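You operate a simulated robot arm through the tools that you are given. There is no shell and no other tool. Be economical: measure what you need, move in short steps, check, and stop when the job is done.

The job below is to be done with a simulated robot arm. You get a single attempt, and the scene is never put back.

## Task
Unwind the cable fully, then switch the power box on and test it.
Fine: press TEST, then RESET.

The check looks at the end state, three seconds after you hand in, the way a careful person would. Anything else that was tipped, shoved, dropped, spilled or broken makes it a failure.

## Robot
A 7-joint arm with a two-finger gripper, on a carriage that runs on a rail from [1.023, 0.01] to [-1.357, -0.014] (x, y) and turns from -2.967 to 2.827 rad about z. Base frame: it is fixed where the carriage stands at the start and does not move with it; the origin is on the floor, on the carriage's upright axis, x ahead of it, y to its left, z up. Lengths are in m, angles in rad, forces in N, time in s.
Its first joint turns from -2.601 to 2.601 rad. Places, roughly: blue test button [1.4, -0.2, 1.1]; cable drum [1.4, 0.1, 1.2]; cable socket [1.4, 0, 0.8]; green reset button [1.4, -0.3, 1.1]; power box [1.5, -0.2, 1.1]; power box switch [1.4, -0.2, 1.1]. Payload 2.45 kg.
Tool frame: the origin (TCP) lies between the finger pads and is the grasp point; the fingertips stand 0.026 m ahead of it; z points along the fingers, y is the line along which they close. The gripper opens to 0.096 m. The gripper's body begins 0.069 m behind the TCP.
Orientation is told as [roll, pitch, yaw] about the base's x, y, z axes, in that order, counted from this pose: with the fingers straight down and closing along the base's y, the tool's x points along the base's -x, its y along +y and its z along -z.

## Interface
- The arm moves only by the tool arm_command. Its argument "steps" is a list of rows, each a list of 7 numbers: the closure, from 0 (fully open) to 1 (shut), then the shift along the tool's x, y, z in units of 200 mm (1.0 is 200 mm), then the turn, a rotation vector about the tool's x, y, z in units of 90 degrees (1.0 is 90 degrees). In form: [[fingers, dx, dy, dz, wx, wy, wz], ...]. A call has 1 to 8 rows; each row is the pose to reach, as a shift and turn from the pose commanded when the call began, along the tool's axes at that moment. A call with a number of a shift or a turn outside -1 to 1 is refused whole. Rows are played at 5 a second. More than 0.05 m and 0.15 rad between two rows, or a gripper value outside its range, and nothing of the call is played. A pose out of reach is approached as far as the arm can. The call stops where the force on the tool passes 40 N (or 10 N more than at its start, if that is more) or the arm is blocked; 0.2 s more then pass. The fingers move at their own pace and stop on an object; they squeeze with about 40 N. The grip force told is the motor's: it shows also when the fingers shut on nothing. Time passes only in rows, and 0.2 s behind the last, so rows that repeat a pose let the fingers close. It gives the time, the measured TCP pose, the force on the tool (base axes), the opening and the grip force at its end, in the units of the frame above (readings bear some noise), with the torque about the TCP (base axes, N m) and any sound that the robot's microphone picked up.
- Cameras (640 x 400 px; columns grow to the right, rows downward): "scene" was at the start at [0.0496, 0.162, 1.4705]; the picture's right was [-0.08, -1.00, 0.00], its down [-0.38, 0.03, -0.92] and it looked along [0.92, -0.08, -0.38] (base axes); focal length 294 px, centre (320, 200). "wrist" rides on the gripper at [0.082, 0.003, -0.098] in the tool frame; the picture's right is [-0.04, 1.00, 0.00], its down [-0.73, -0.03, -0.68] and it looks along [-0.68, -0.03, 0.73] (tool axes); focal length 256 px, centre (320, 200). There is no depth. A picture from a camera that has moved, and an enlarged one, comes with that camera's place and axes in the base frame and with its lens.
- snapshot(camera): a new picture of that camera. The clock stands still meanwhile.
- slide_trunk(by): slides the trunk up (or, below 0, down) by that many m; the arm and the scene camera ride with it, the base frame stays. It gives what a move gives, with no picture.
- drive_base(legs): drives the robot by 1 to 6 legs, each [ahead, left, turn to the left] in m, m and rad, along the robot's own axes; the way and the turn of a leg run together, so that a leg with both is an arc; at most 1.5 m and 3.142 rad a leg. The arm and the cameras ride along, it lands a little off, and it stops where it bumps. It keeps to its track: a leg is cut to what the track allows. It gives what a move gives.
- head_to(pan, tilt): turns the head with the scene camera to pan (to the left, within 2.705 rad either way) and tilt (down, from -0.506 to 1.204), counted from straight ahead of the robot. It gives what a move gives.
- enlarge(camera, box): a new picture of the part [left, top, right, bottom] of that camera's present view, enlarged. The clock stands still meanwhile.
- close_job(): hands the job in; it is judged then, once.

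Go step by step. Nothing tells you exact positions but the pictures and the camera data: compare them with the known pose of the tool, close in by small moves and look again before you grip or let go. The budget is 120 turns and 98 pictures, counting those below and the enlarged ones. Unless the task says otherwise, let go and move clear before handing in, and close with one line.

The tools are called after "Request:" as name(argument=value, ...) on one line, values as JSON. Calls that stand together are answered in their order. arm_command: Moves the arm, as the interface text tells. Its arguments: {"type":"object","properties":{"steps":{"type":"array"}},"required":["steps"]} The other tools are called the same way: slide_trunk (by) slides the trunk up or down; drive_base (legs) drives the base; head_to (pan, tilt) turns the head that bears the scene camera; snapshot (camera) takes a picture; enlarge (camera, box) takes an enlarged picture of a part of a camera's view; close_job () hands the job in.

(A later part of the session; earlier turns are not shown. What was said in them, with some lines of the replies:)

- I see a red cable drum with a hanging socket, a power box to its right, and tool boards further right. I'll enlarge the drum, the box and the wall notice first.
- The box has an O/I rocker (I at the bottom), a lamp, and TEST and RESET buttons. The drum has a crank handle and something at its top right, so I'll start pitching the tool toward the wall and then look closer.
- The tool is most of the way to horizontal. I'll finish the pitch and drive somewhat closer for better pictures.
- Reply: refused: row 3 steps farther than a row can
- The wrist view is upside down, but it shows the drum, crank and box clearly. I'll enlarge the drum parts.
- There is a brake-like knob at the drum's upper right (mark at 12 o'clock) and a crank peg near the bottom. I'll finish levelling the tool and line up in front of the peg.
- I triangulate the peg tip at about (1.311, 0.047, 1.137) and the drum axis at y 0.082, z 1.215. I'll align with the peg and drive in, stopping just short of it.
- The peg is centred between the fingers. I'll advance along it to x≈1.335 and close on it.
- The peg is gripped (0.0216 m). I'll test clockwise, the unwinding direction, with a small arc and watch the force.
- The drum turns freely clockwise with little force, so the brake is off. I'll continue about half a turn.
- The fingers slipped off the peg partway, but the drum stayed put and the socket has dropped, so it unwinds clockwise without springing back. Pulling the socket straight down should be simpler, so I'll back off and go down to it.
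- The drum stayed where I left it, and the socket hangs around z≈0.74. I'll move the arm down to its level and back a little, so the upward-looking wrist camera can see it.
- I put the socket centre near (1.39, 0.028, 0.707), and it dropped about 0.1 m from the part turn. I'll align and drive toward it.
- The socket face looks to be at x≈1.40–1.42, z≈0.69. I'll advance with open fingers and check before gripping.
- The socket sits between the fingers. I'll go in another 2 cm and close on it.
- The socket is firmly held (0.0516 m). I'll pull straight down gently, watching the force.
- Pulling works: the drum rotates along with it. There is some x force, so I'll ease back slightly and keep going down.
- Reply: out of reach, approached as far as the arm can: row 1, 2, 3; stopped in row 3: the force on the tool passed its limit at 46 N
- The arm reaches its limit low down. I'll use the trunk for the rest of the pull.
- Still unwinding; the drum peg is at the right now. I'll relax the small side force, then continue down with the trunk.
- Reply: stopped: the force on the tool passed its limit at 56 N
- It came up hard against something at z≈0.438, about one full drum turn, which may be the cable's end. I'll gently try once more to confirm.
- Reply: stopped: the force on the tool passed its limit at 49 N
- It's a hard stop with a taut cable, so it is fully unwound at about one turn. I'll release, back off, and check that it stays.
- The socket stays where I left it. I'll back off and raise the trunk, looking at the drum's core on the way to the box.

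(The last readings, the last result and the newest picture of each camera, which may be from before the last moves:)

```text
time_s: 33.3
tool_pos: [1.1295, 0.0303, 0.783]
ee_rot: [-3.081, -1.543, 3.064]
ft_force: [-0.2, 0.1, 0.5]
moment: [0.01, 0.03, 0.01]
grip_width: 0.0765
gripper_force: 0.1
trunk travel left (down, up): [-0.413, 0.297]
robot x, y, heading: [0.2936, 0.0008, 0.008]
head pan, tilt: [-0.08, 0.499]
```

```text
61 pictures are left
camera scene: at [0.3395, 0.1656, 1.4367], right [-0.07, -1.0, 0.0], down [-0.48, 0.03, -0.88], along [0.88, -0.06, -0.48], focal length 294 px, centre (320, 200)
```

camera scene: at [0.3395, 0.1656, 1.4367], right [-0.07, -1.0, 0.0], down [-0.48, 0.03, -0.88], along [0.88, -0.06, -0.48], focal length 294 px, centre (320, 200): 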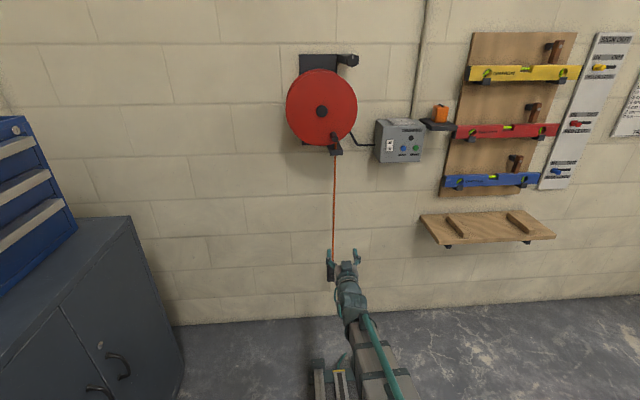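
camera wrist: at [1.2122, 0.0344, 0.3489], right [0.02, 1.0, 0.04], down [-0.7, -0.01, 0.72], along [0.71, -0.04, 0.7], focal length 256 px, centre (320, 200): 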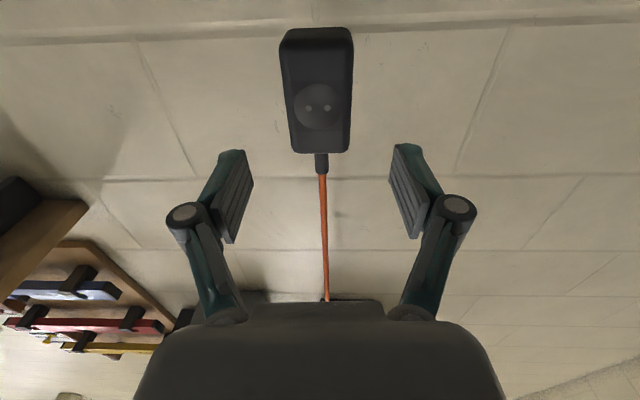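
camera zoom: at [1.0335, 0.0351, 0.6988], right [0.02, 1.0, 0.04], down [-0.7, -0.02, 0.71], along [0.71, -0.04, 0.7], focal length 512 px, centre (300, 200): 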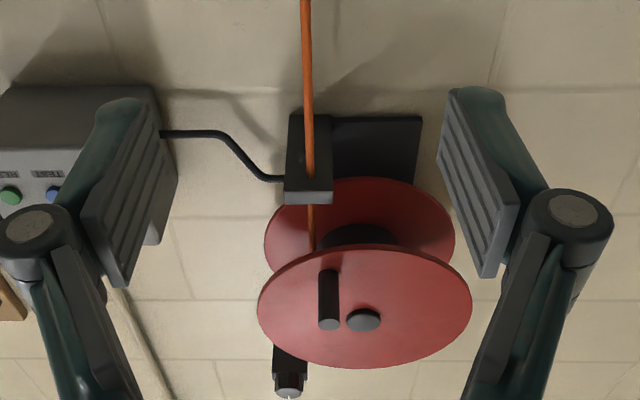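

The drum's core is bare black, so the cable is fully unwound. Next I'll move the tool in front of the power box and close the fingers.

Request:
slide_trunk(by=0.25)

Request:
arm_command(steps=[[0.5, 0, -0.2, -0.05, 0, 0.018, 0], [0.8, 0, -0.4, -0.1, 0, 0.018, 0], [1, 0, -0.6, -0.1, 0, 0.018, 0], [1, 0, -0.8, -0.1, 0, 0.018, 0], [1, 0, -0.9, -0.1, 0, 0.018, 0], [1, 0, -0.9, -0.1, 0, 0.018, 0]])

Request:
snapshot(camera="wrist")

Request:
head_to(pan=-0.2, tilt=0.5)

Request:
snapshot(camera="scene")

```text
time_s: 35.9
tool_pos: [1.1303, 0.0313, 1.0331]
ee_rot: [-3.082, -1.543, 3.063]
ft_force: [0.1, -0.7, 0.1]
moment: [0.02, -0.03, 0.02]
grip_width: 0.0769
gripper_force: 0.0
trunk travel left (down, up): [-0.663, 0.047]
robot x, y, heading: [0.2909, 0.0033, 0.001]
head pan, tilt: [-0.08, 0.499]
```

```text
time_s: 37.3
tool_pos: [1.1199, -0.068, 1.0486]
ee_rot: [1.433, -1.423, -1.561]
ft_force: [-1.0, 0.1, 0.2]
moment: [-0.01, -0.03, -0.01]
grip_width: 0.0
gripper_force: 28.6
out of reach, approached as far as the arm can: row 1, 2, 3, 4, 5, 6
trunk travel left (down, up): [-0.663, 0.047]
robot x, y, heading: [0.2907, -0.0003, 0.01]
head pan, tilt: [-0.08, 0.499]
```

```text
60 pictures are left
camera wrist: at [1.0227, -0.0409, 0.9686], right [0.13, 0.97, 0.18], down [-0.68, -0.05, 0.74], along [0.73, -0.22, 0.65], focal length 256 px, centre (320, 200)
```

wrist: 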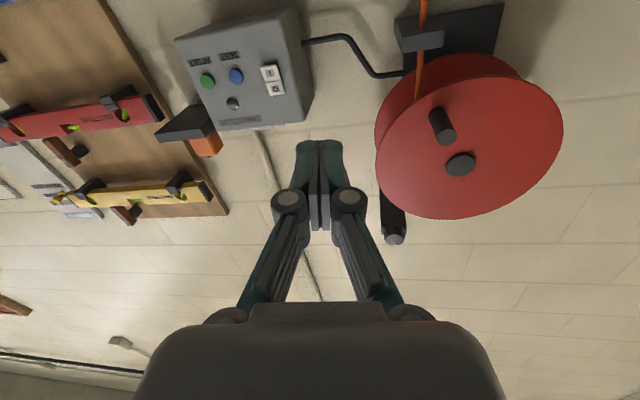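

```text
time_s: 38.0
tool_pos: [1.1204, -0.0682, 1.0454]
ee_rot: [1.431, -1.423, -1.56]
ft_force: [0.4, -0.3, -0.3]
moment: [-0.02, -0.04, 0.02]
grip_width: 0.0002
gripper_force: 28.2
trunk travel left (down, up): [-0.663, 0.047]
robot x, y, heading: [0.2942, -0.0018, 0.005]
head pan, tilt: [-0.201, 0.499]
```

```text
59 pictures are left
camera scene: at [0.338, 0.1548, 1.6867], right [-0.19, -0.98, 0.0], down [-0.47, 0.09, -0.88], along [0.86, -0.17, -0.48], focal length 294 px, centre (320, 200)
```

scene: 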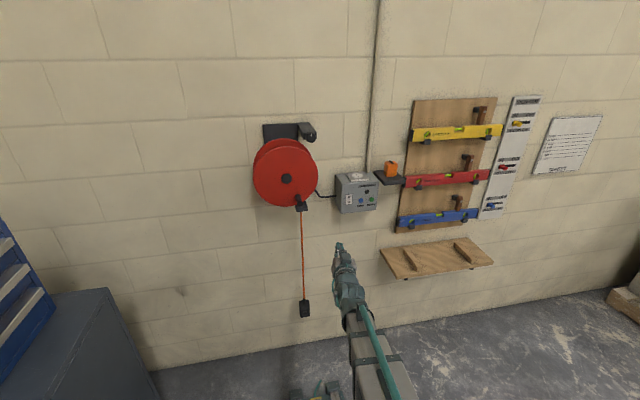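

The arm is in an awkward low posture for this. I'll lower the trunk, straighten the tool and raise the arm instead.

Request:
slide_trunk(by=-0.22)

Request:
arm_command(steps=[[1, -0.2, 0, 0, 0, 0, 0], [1, -0.4, 0, 0, -0.03, -0.005, -0.04], [1, -0.6, 0, 0, -0.06, -0.015, -0.08], [1, -0.8, 0, 0, -0.081, -0.02, -0.117], [1, -1.0, 0, 0, -0.081, -0.02, -0.117]])

Request:
snapshot(camera="wrist")

```text
time_s: 40.3
tool_pos: [1.1206, -0.0683, 0.8274]
ee_rot: [1.431, -1.426, -1.559]
ft_force: [1.2, 0.7, 0.5]
moment: [0.01, -0.01, 0.0]
grip_width: 0.0
gripper_force: 28.3
trunk travel left (down, up): [-0.443, 0.267]
robot x, y, heading: [0.2935, 0.0024, 0.008]
head pan, tilt: [-0.201, 0.499]
```

```text
time_s: 41.5
tool_pos: [1.1225, -0.0973, 1.0252]
ee_rot: [-2.001, -1.528, 2.001]
ft_force: [0.3, 0.0, -2.0]
moment: [0.01, 0.0, -0.01]
grip_width: 0.0
gripper_force: 28.6
out of reach, approached as far as the arm can: row 2, 3
trunk travel left (down, up): [-0.443, 0.267]
robot x, y, heading: [0.2907, 0.0037, 0.008]
head pan, tilt: [-0.201, 0.499]
```

```text
58 pictures are left
camera wrist: at [1.0239, -0.097, 0.9414], right [0.0, 1.0, 0.0], down [-0.69, 0.0, 0.72], along [0.72, 0.0, 0.69], focal length 256 px, centre (320, 200)
```

wrist: 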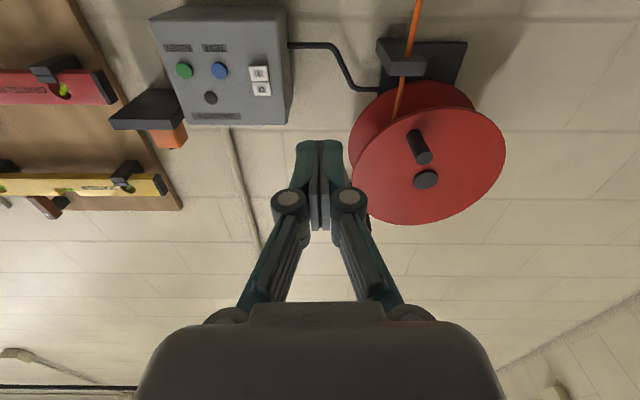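

The I half of the rocker works out to about (1.42, -0.188, 1.065), TEST to y≈-0.243 and RESET to y≈-0.294, at the same height. I'll line up with the I half.

Request:
arm_command(steps=[[1, -0.06, -0.15, -0.1, 0, 0, 0], [1, -0.12, -0.3, -0.15, 0, 0, 0], [1, -0.185, -0.45, -0.15, 0, 0, 0], [1, -0.185, -0.45, -0.15, 0, 0, 0]])

Request:
drive_base(legs=[[0.18, 0, 0]])

Request:
snapshot(camera="wrist")

Request:
enlarge(camera="scene", box=[280, 140, 440, 240])

```text
time_s: 42.5
tool_pos: [1.0918, -0.1849, 1.0637]
ee_rot: [-2.001, -1.528, 2.0]
ft_force: [-0.5, -0.5, 0.1]
moment: [0.01, 0.0, 0.02]
grip_width: 0.0
gripper_force: 28.5
trunk travel left (down, up): [-0.443, 0.267]
robot x, y, heading: [0.2947, 0.0058, 0.007]
head pan, tilt: [-0.201, 0.499]
```

```text
time_s: 44.0
tool_pos: [1.2727, -0.1823, 1.0643]
ee_rot: [-2.003, -1.528, 2.002]
ft_force: [-0.8, -0.2, 0.5]
moment: [0.0, -0.02, -0.01]
grip_width: 0.0
gripper_force: 28.4
trunk travel left (down, up): [-0.443, 0.267]
robot x, y, heading: [0.4685, 0.0054, 0.008]
head pan, tilt: [-0.201, 0.499]
```

```text
57 pictures are left
camera wrist: at [1.1744, -0.1831, 0.9807], right [0.0, 1.0, 0.0], down [-0.69, 0.0, 0.72], along [0.72, 0.0, 0.69], focal length 256 px, centre (320, 200)
```

wrist: 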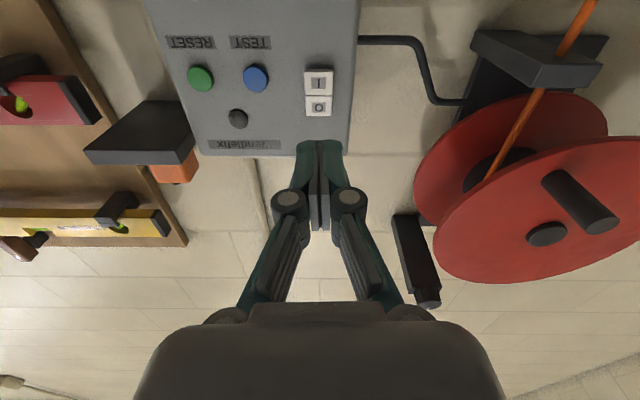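

```text
4.00 times, centred on (360, 190) of scene
camera zoom: at [0.5184, 0.1566, 1.4667], right [-0.19, -0.98, 0.0], down [-0.47, 0.09, -0.88], along [0.86, -0.17, -0.48], focal length 1176 px, centre (160, 240)
```

zoom: 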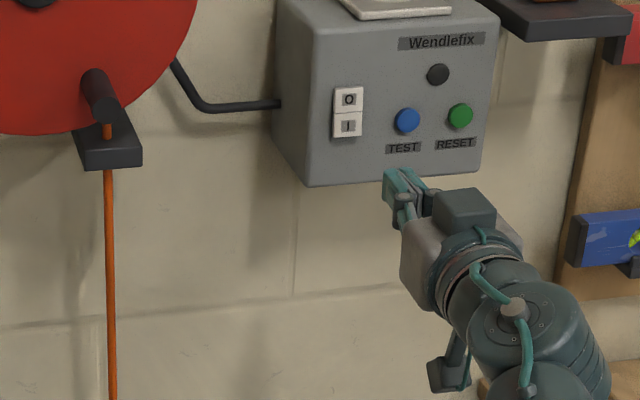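

All estimates agree: I half centre (1.42, -0.185, 1.064), TEST (y -0.242, z 1.062), RESET (y -0.293, z 1.061). I'll approach the I half to about 1.5 cm.

Request:
arm_command(steps=[[1, 0.02, -0.01, 0.2, 0, 0, 0], [1, 0.02, -0.01, 0.4, 0, 0, 0], [1, 0.02, -0.01, 0.52, 0, 0, 0]])

Request:
snapshot(camera="wrist")

Request:
enlarge(camera="scene", box=[320, 150, 416, 210])

```text
time_s: 44.8
tool_pos: [1.3753, -0.1858, 1.0616]
ee_rot: [-2.001, -1.529, 2.0]
ft_force: [-0.2, 0.7, 0.0]
moment: [0.0, 0.01, -0.02]
grip_width: 0.0
gripper_force: 28.4
trunk travel left (down, up): [-0.443, 0.267]
robot x, y, heading: [0.4735, 0.0035, 0.011]
head pan, tilt: [-0.201, 0.499]
```

```text
55 pictures are left
camera wrist: at [1.2782, -0.1859, 0.9781], right [0.0, 1.0, 0.0], down [-0.69, 0.0, 0.72], along [0.72, 0.0, 0.69], focal length 256 px, centre (320, 200)
```

wrist: 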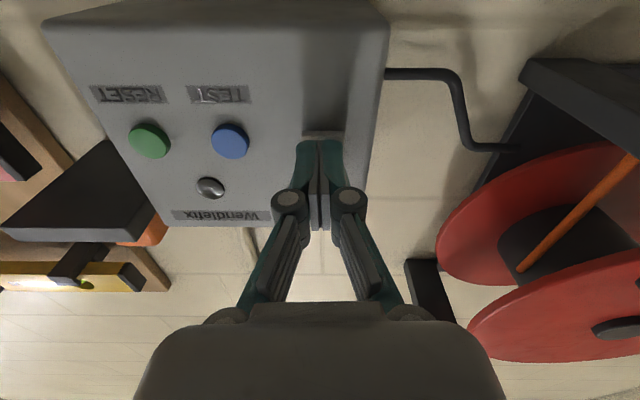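

```text
6.67 times, centred on (368, 180) of scene
camera zoom: at [0.5185, 0.1566, 1.4667], right [-0.19, -0.98, 0.0], down [-0.47, 0.09, -0.88], along [0.86, -0.17, -0.48], focal length 1960 px, centre (0, 333)
```

zoom: 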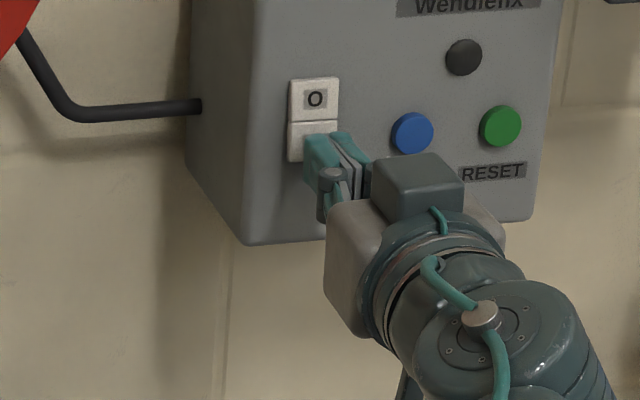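

The fingertips are just before the I half. I'll press forward in small steps and then retreat.

Request:
arm_command(steps=[[1, 0, 0, 0.05, 0, 0, 0], [1, 0, 0, 0.08, 0, 0, 0], [1, 0, 0, 0.1, 0, 0, 0], [1, 0, 0, 0.115, 0, 0, 0], [1, 0, 0, 0.13, 0, 0, 0]])

```text
time_s: 45.6
tool_pos: [1.3893, -0.1866, 1.0613]
ee_rot: [-1.974, -1.53, 1.976]
ft_force: [-8.6, 1.0, 2.4]
moment: [0.0, -0.17, 0.02]
grip_width: 0.0056
gripper_force: 28.3
trunk travel left (down, up): [-0.443, 0.267]
robot x, y, heading: [0.4749, 0.0022, 0.006]
head pan, tilt: [-0.201, 0.499]
stopped in row 3: the force on the tool passed its limit at 44 N (the readings are from after the stop); the commanded pose is now the measured one
```

It pressed to 44 N. I'll back off and check the rocker.

Request:
arm_command(steps=[[1, 0, 0, -0.1, 0, 0, 0], [1, 0, 0, -0.3, 0, 0, 0], [1, 0, 0, -0.45, 0, 0, 0]])

Request:
enlarge(camera="wrist", box=[160, 0, 400, 150])

Request:
enlarge(camera="scene", box=[320, 150, 416, 210])

```text
time_s: 46.4
tool_pos: [1.3012, -0.1837, 1.0605]
ee_rot: [-1.945, -1.529, 1.944]
ft_force: [-0.5, 0.6, 0.4]
moment: [-0.01, 0.0, -0.04]
grip_width: 0.0
gripper_force: 28.9
trunk travel left (down, up): [-0.443, 0.267]
robot x, y, heading: [0.4749, 0.002, 0.009]
head pan, tilt: [-0.201, 0.499]
```

```text
2.67 times, centred on (280, 75) of wrist
camera zoom: at [1.2037, -0.1851, 0.9767], right [0.0, 1.0, 0.0], down [-0.69, 0.0, 0.72], along [0.72, 0.0, 0.69], focal length 683 px, centre (427, 533)
```

zoom: 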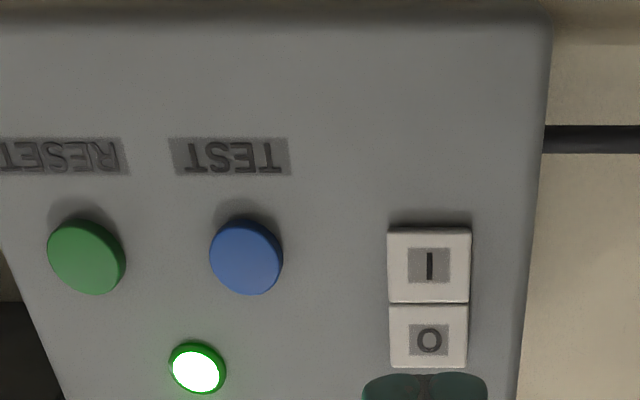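

```text
6.67 times, centred on (368, 180) of scene
camera zoom: at [0.5177, 0.1566, 1.4667], right [-0.19, -0.98, 0.0], down [-0.47, 0.09, -0.88], along [0.86, -0.17, -0.48], focal length 1960 px, centre (0, 333)
```

zoom: 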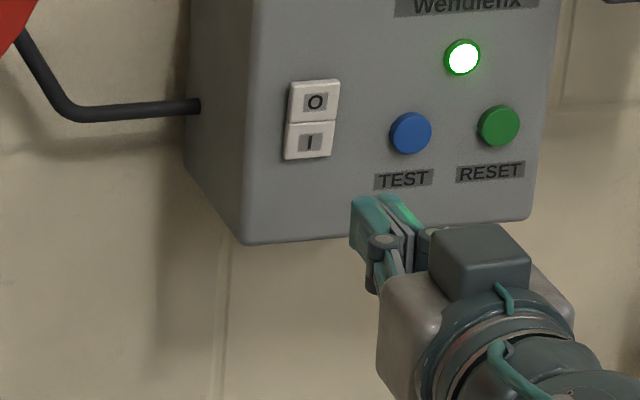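

The lamp is lit green, so the box is on. Next I'll line up with TEST and press it.

Request:
arm_command(steps=[[1, 0, -0.15, 0, 0, 0, 0], [1, 0, -0.28, 0, 0, 0, 0], [1, 0, -0.28, 0.18, 0, 0, 0], [1, 0, -0.28, 0.32, 0, 0, 0]])

Request:
snapshot(camera="wrist")

Request:
enlarge(camera="scene", box=[320, 150, 416, 210])

```text
time_s: 47.4
tool_pos: [1.365, -0.2433, 1.0616]
ee_rot: [-1.934, -1.529, 1.935]
ft_force: [-0.7, -0.4, -0.8]
moment: [-0.02, 0.02, -0.01]
grip_width: 0.0
gripper_force: 28.3
trunk travel left (down, up): [-0.443, 0.267]
robot x, y, heading: [0.4759, 0.0011, 0.006]
head pan, tilt: [-0.201, 0.499]
```

```text
51 pictures are left
camera wrist: at [1.2671, -0.2432, 0.9787], right [0.0, 1.0, 0.0], down [-0.69, 0.0, 0.72], along [0.72, 0.0, 0.69], focal length 256 px, centre (320, 200)
```

wrist: 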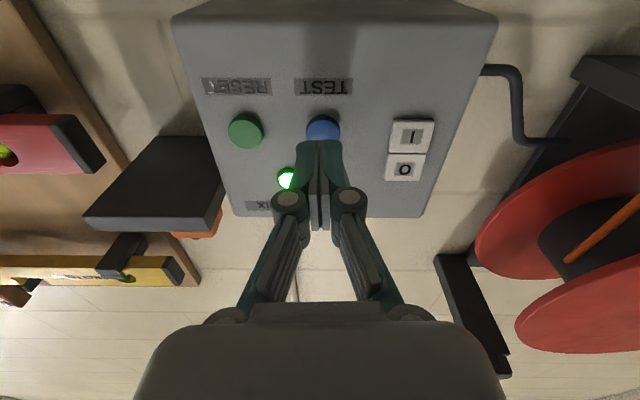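

```text
6.67 times, centred on (368, 180) of scene
camera zoom: at [0.5181, 0.1566, 1.4667], right [-0.19, -0.98, 0.0], down [-0.47, 0.09, -0.88], along [0.86, -0.17, -0.48], focal length 1960 px, centre (0, 333)
```

zoom: 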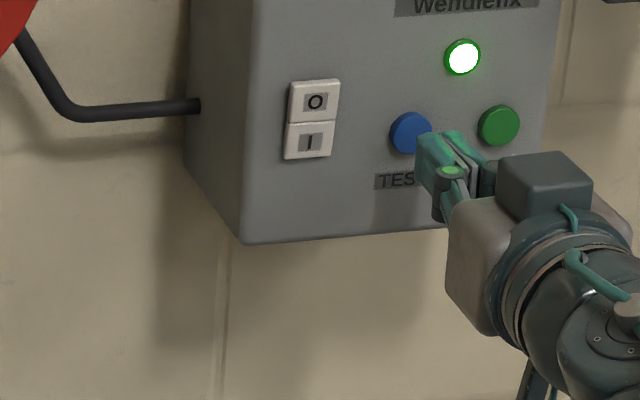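

It's aligned within a few mm. I'll press TEST in small steps and then retreat.

Request:
arm_command(steps=[[1, 0, 0.01, 0.03, 0, 0, 0], [1, 0, 0.01, 0.07, 0, 0, 0], [1, 0, 0.01, 0.1, 0, 0, 0], [1, 0, 0.01, 0.12, 0, 0, 0], [1, 0, 0.01, 0.14, 0, 0, 0], [1, 0, 0.01, 0.16, 0, 0, 0]])

Request:
enlarge(camera="scene", box=[320, 150, 416, 210])

```text
time_s: 48.8
tool_pos: [1.3941, -0.2389, 1.0629]
ee_rot: [-1.943, -1.528, 1.944]
ft_force: [-8.6, 1.5, -2.2]
moment: [-0.03, 0.1, 0.02]
grip_width: 0.0061
gripper_force: 28.8
trunk travel left (down, up): [-0.443, 0.267]
robot x, y, heading: [0.4723, 0.0083, 0.006]
head pan, tilt: [-0.201, 0.499]
heard: click
```

```text
6.67 times, centred on (368, 180) of scene
camera zoom: at [0.5169, 0.1566, 1.4667], right [-0.19, -0.98, 0.0], down [-0.47, 0.09, -0.88], along [0.86, -0.17, -0.48], focal length 1960 px, centre (0, 333)
```

zoom: 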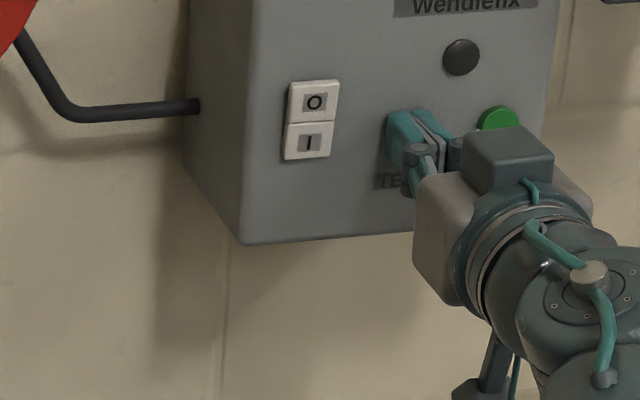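

TEST clicked and the lamp went out, meaning it tripped. I'll back off, move in front of RESET and check alignment.

Request:
arm_command(steps=[[1, 0, 0, -0.15, 0, 0, 0], [1, 0, 0, -0.3, 0, 0, 0], [1, 0, -0.13, -0.3, 0, 0, 0], [1, 0, -0.25, -0.3, 0, 0, 0], [1, 0, -0.25, -0.15, 0, 0, 0]])

Request:
snapshot(camera="wrist")

Request:
enlarge(camera="scene", box=[320, 150, 416, 210])

```text
time_s: 50.0
tool_pos: [1.3659, -0.2897, 1.0645]
ee_rot: [-1.941, -1.53, 1.943]
ft_force: [-0.2, 0.5, -0.8]
moment: [-0.02, 0.03, 0.03]
grip_width: 0.0003
gripper_force: 28.8
trunk travel left (down, up): [-0.443, 0.267]
robot x, y, heading: [0.4741, 0.0064, 0.008]
head pan, tilt: [-0.201, 0.499]
```

```text
48 pictures are left
camera wrist: at [1.2683, -0.2896, 0.9808], right [0.0, 1.0, 0.0], down [-0.69, 0.0, 0.72], along [0.72, 0.0, 0.69], focal length 256 px, centre (320, 200)
```

wrist: 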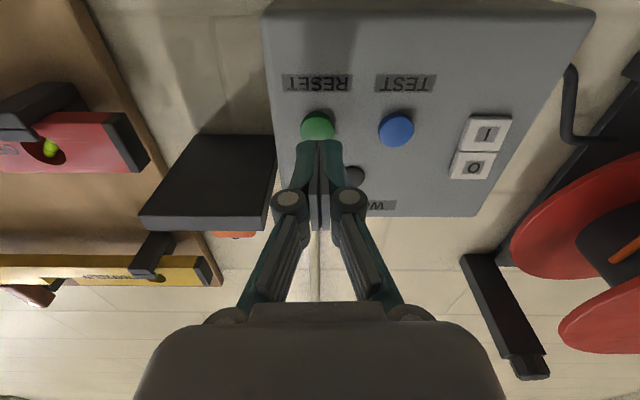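

```text
6.67 times, centred on (368, 180) of scene
camera zoom: at [0.5178, 0.1563, 1.4667], right [-0.19, -0.98, 0.0], down [-0.47, 0.09, -0.88], along [0.86, -0.17, -0.48], focal length 1960 px, centre (0, 333)
```

zoom: 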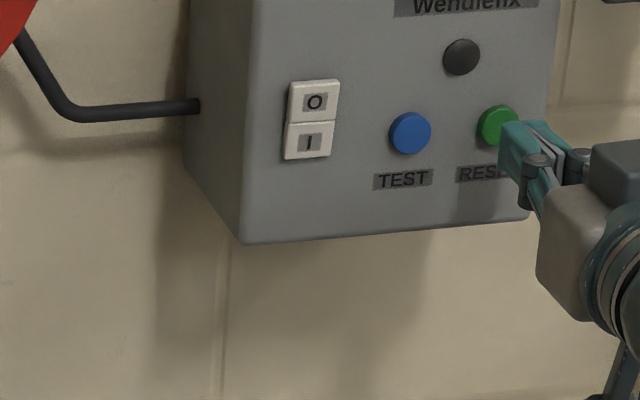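

RESET is centred in front of the fingertips. I'll press it the same way.

Request:
arm_command(steps=[[1, 0, 0, 0.03, 0, 0, 0], [1, 0, 0, 0.07, 0, 0, 0], [1, 0, 0, 0.1, 0, 0, 0], [1, 0, 0, 0.12, 0, 0, 0], [1, 0, 0, 0.14, 0, 0, 0], [1, 0, 0, 0.155, 0, 0, 0]])

Request:
enlarge(camera="scene", box=[320, 150, 416, 210])

```text
time_s: 51.4
tool_pos: [1.3949, -0.2882, 1.065]
ee_rot: [-1.935, -1.531, 1.934]
ft_force: [-10.5, 1.2, -3.7]
moment: [0.0, 0.17, 0.05]
grip_width: 0.006
gripper_force: 28.7
trunk travel left (down, up): [-0.443, 0.267]
robot x, y, heading: [0.4711, 0.0026, 0.008]
head pan, tilt: [-0.201, 0.499]
heard: click
```

```text
6.67 times, centred on (368, 180) of scene
camera zoom: at [0.517, 0.1566, 1.4666], right [-0.19, -0.98, 0.0], down [-0.47, 0.09, -0.88], along [0.86, -0.17, -0.48], focal length 1960 px, centre (0, 333)
```

zoom: 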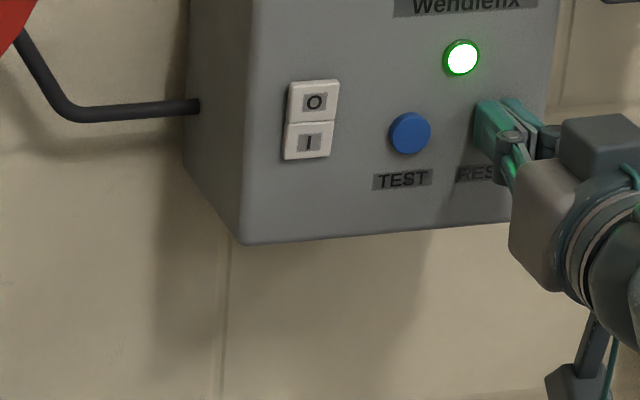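

RESET clicked and the lamp is green again. I'll back straight out and take a final look at everything.

Request:
arm_command(steps=[[1, 0, 0, -0.15, 0, 0, 0], [1, 0, 0, -0.35, 0, 0, 0], [1, 0, 0, -0.5, 0, 0, 0]])

Request:
drive_base(legs=[[-0.2, 0, 0]])

Request:
snapshot(camera="scene")

Request:
enlarge(camera="scene", box=[250, 110, 442, 230])

```text
time_s: 52.2
tool_pos: [1.2959, -0.289, 1.064]
ee_rot: [-1.94, -1.528, 1.94]
ft_force: [-0.1, -0.1, 0.7]
moment: [-0.01, 0.02, -0.01]
grip_width: 0.0
gripper_force: 27.9
trunk travel left (down, up): [-0.443, 0.267]
robot x, y, heading: [0.4727, 0.0049, 0.015]
head pan, tilt: [-0.201, 0.499]
```

```text
time_s: 53.8
tool_pos: [1.0936, -0.2916, 1.0636]
ee_rot: [-1.941, -1.528, 1.94]
ft_force: [0.2, -1.0, -0.7]
moment: [0.02, 0.02, -0.02]
grip_width: 0.0003
gripper_force: 28.2
trunk travel left (down, up): [-0.443, 0.267]
robot x, y, heading: [0.2657, 0.0022, 0.007]
head pan, tilt: [-0.201, 0.499]
```

```text
45 pictures are left
camera scene: at [0.3151, 0.1546, 1.4667], right [-0.19, -0.98, 0.0], down [-0.47, 0.09, -0.88], along [0.86, -0.17, -0.48], focal length 294 px, centre (320, 200)
```

scene: 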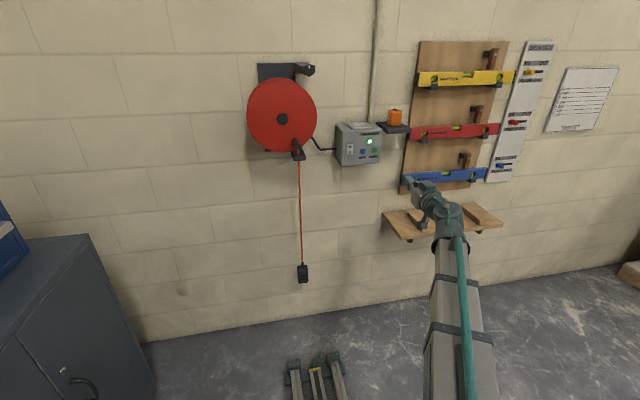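

```text
3.33 times, centred on (346, 170) of scene
camera zoom: at [0.3151, 0.1546, 1.4667], right [-0.19, -0.98, 0.0], down [-0.47, 0.09, -0.88], along [0.86, -0.17, -0.48], focal length 980 px, centre (233, 300)
```

zoom: 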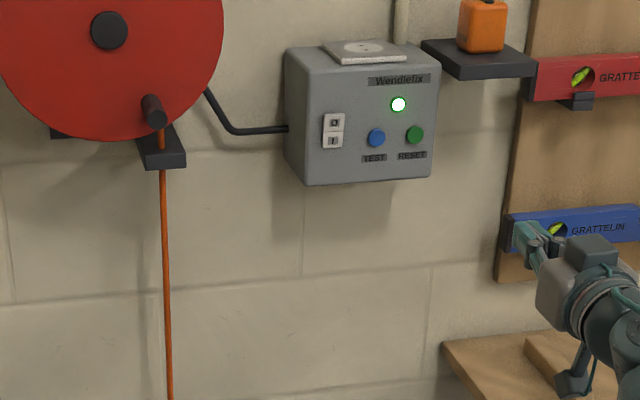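

The cable hangs at full length, the lamp is green after TEST and RESET, and nothing else was disturbed. I'm handing in.

Request:
close_job()

```text
The job is handed in.
```

The cable is pulled out to its stop with the drum's core bare. The power box is on: pressing TEST tripped it, and pressing RESET brought its green lamp back. I've handed the job in, with the arm clear and nothing else disturbed that I could see.
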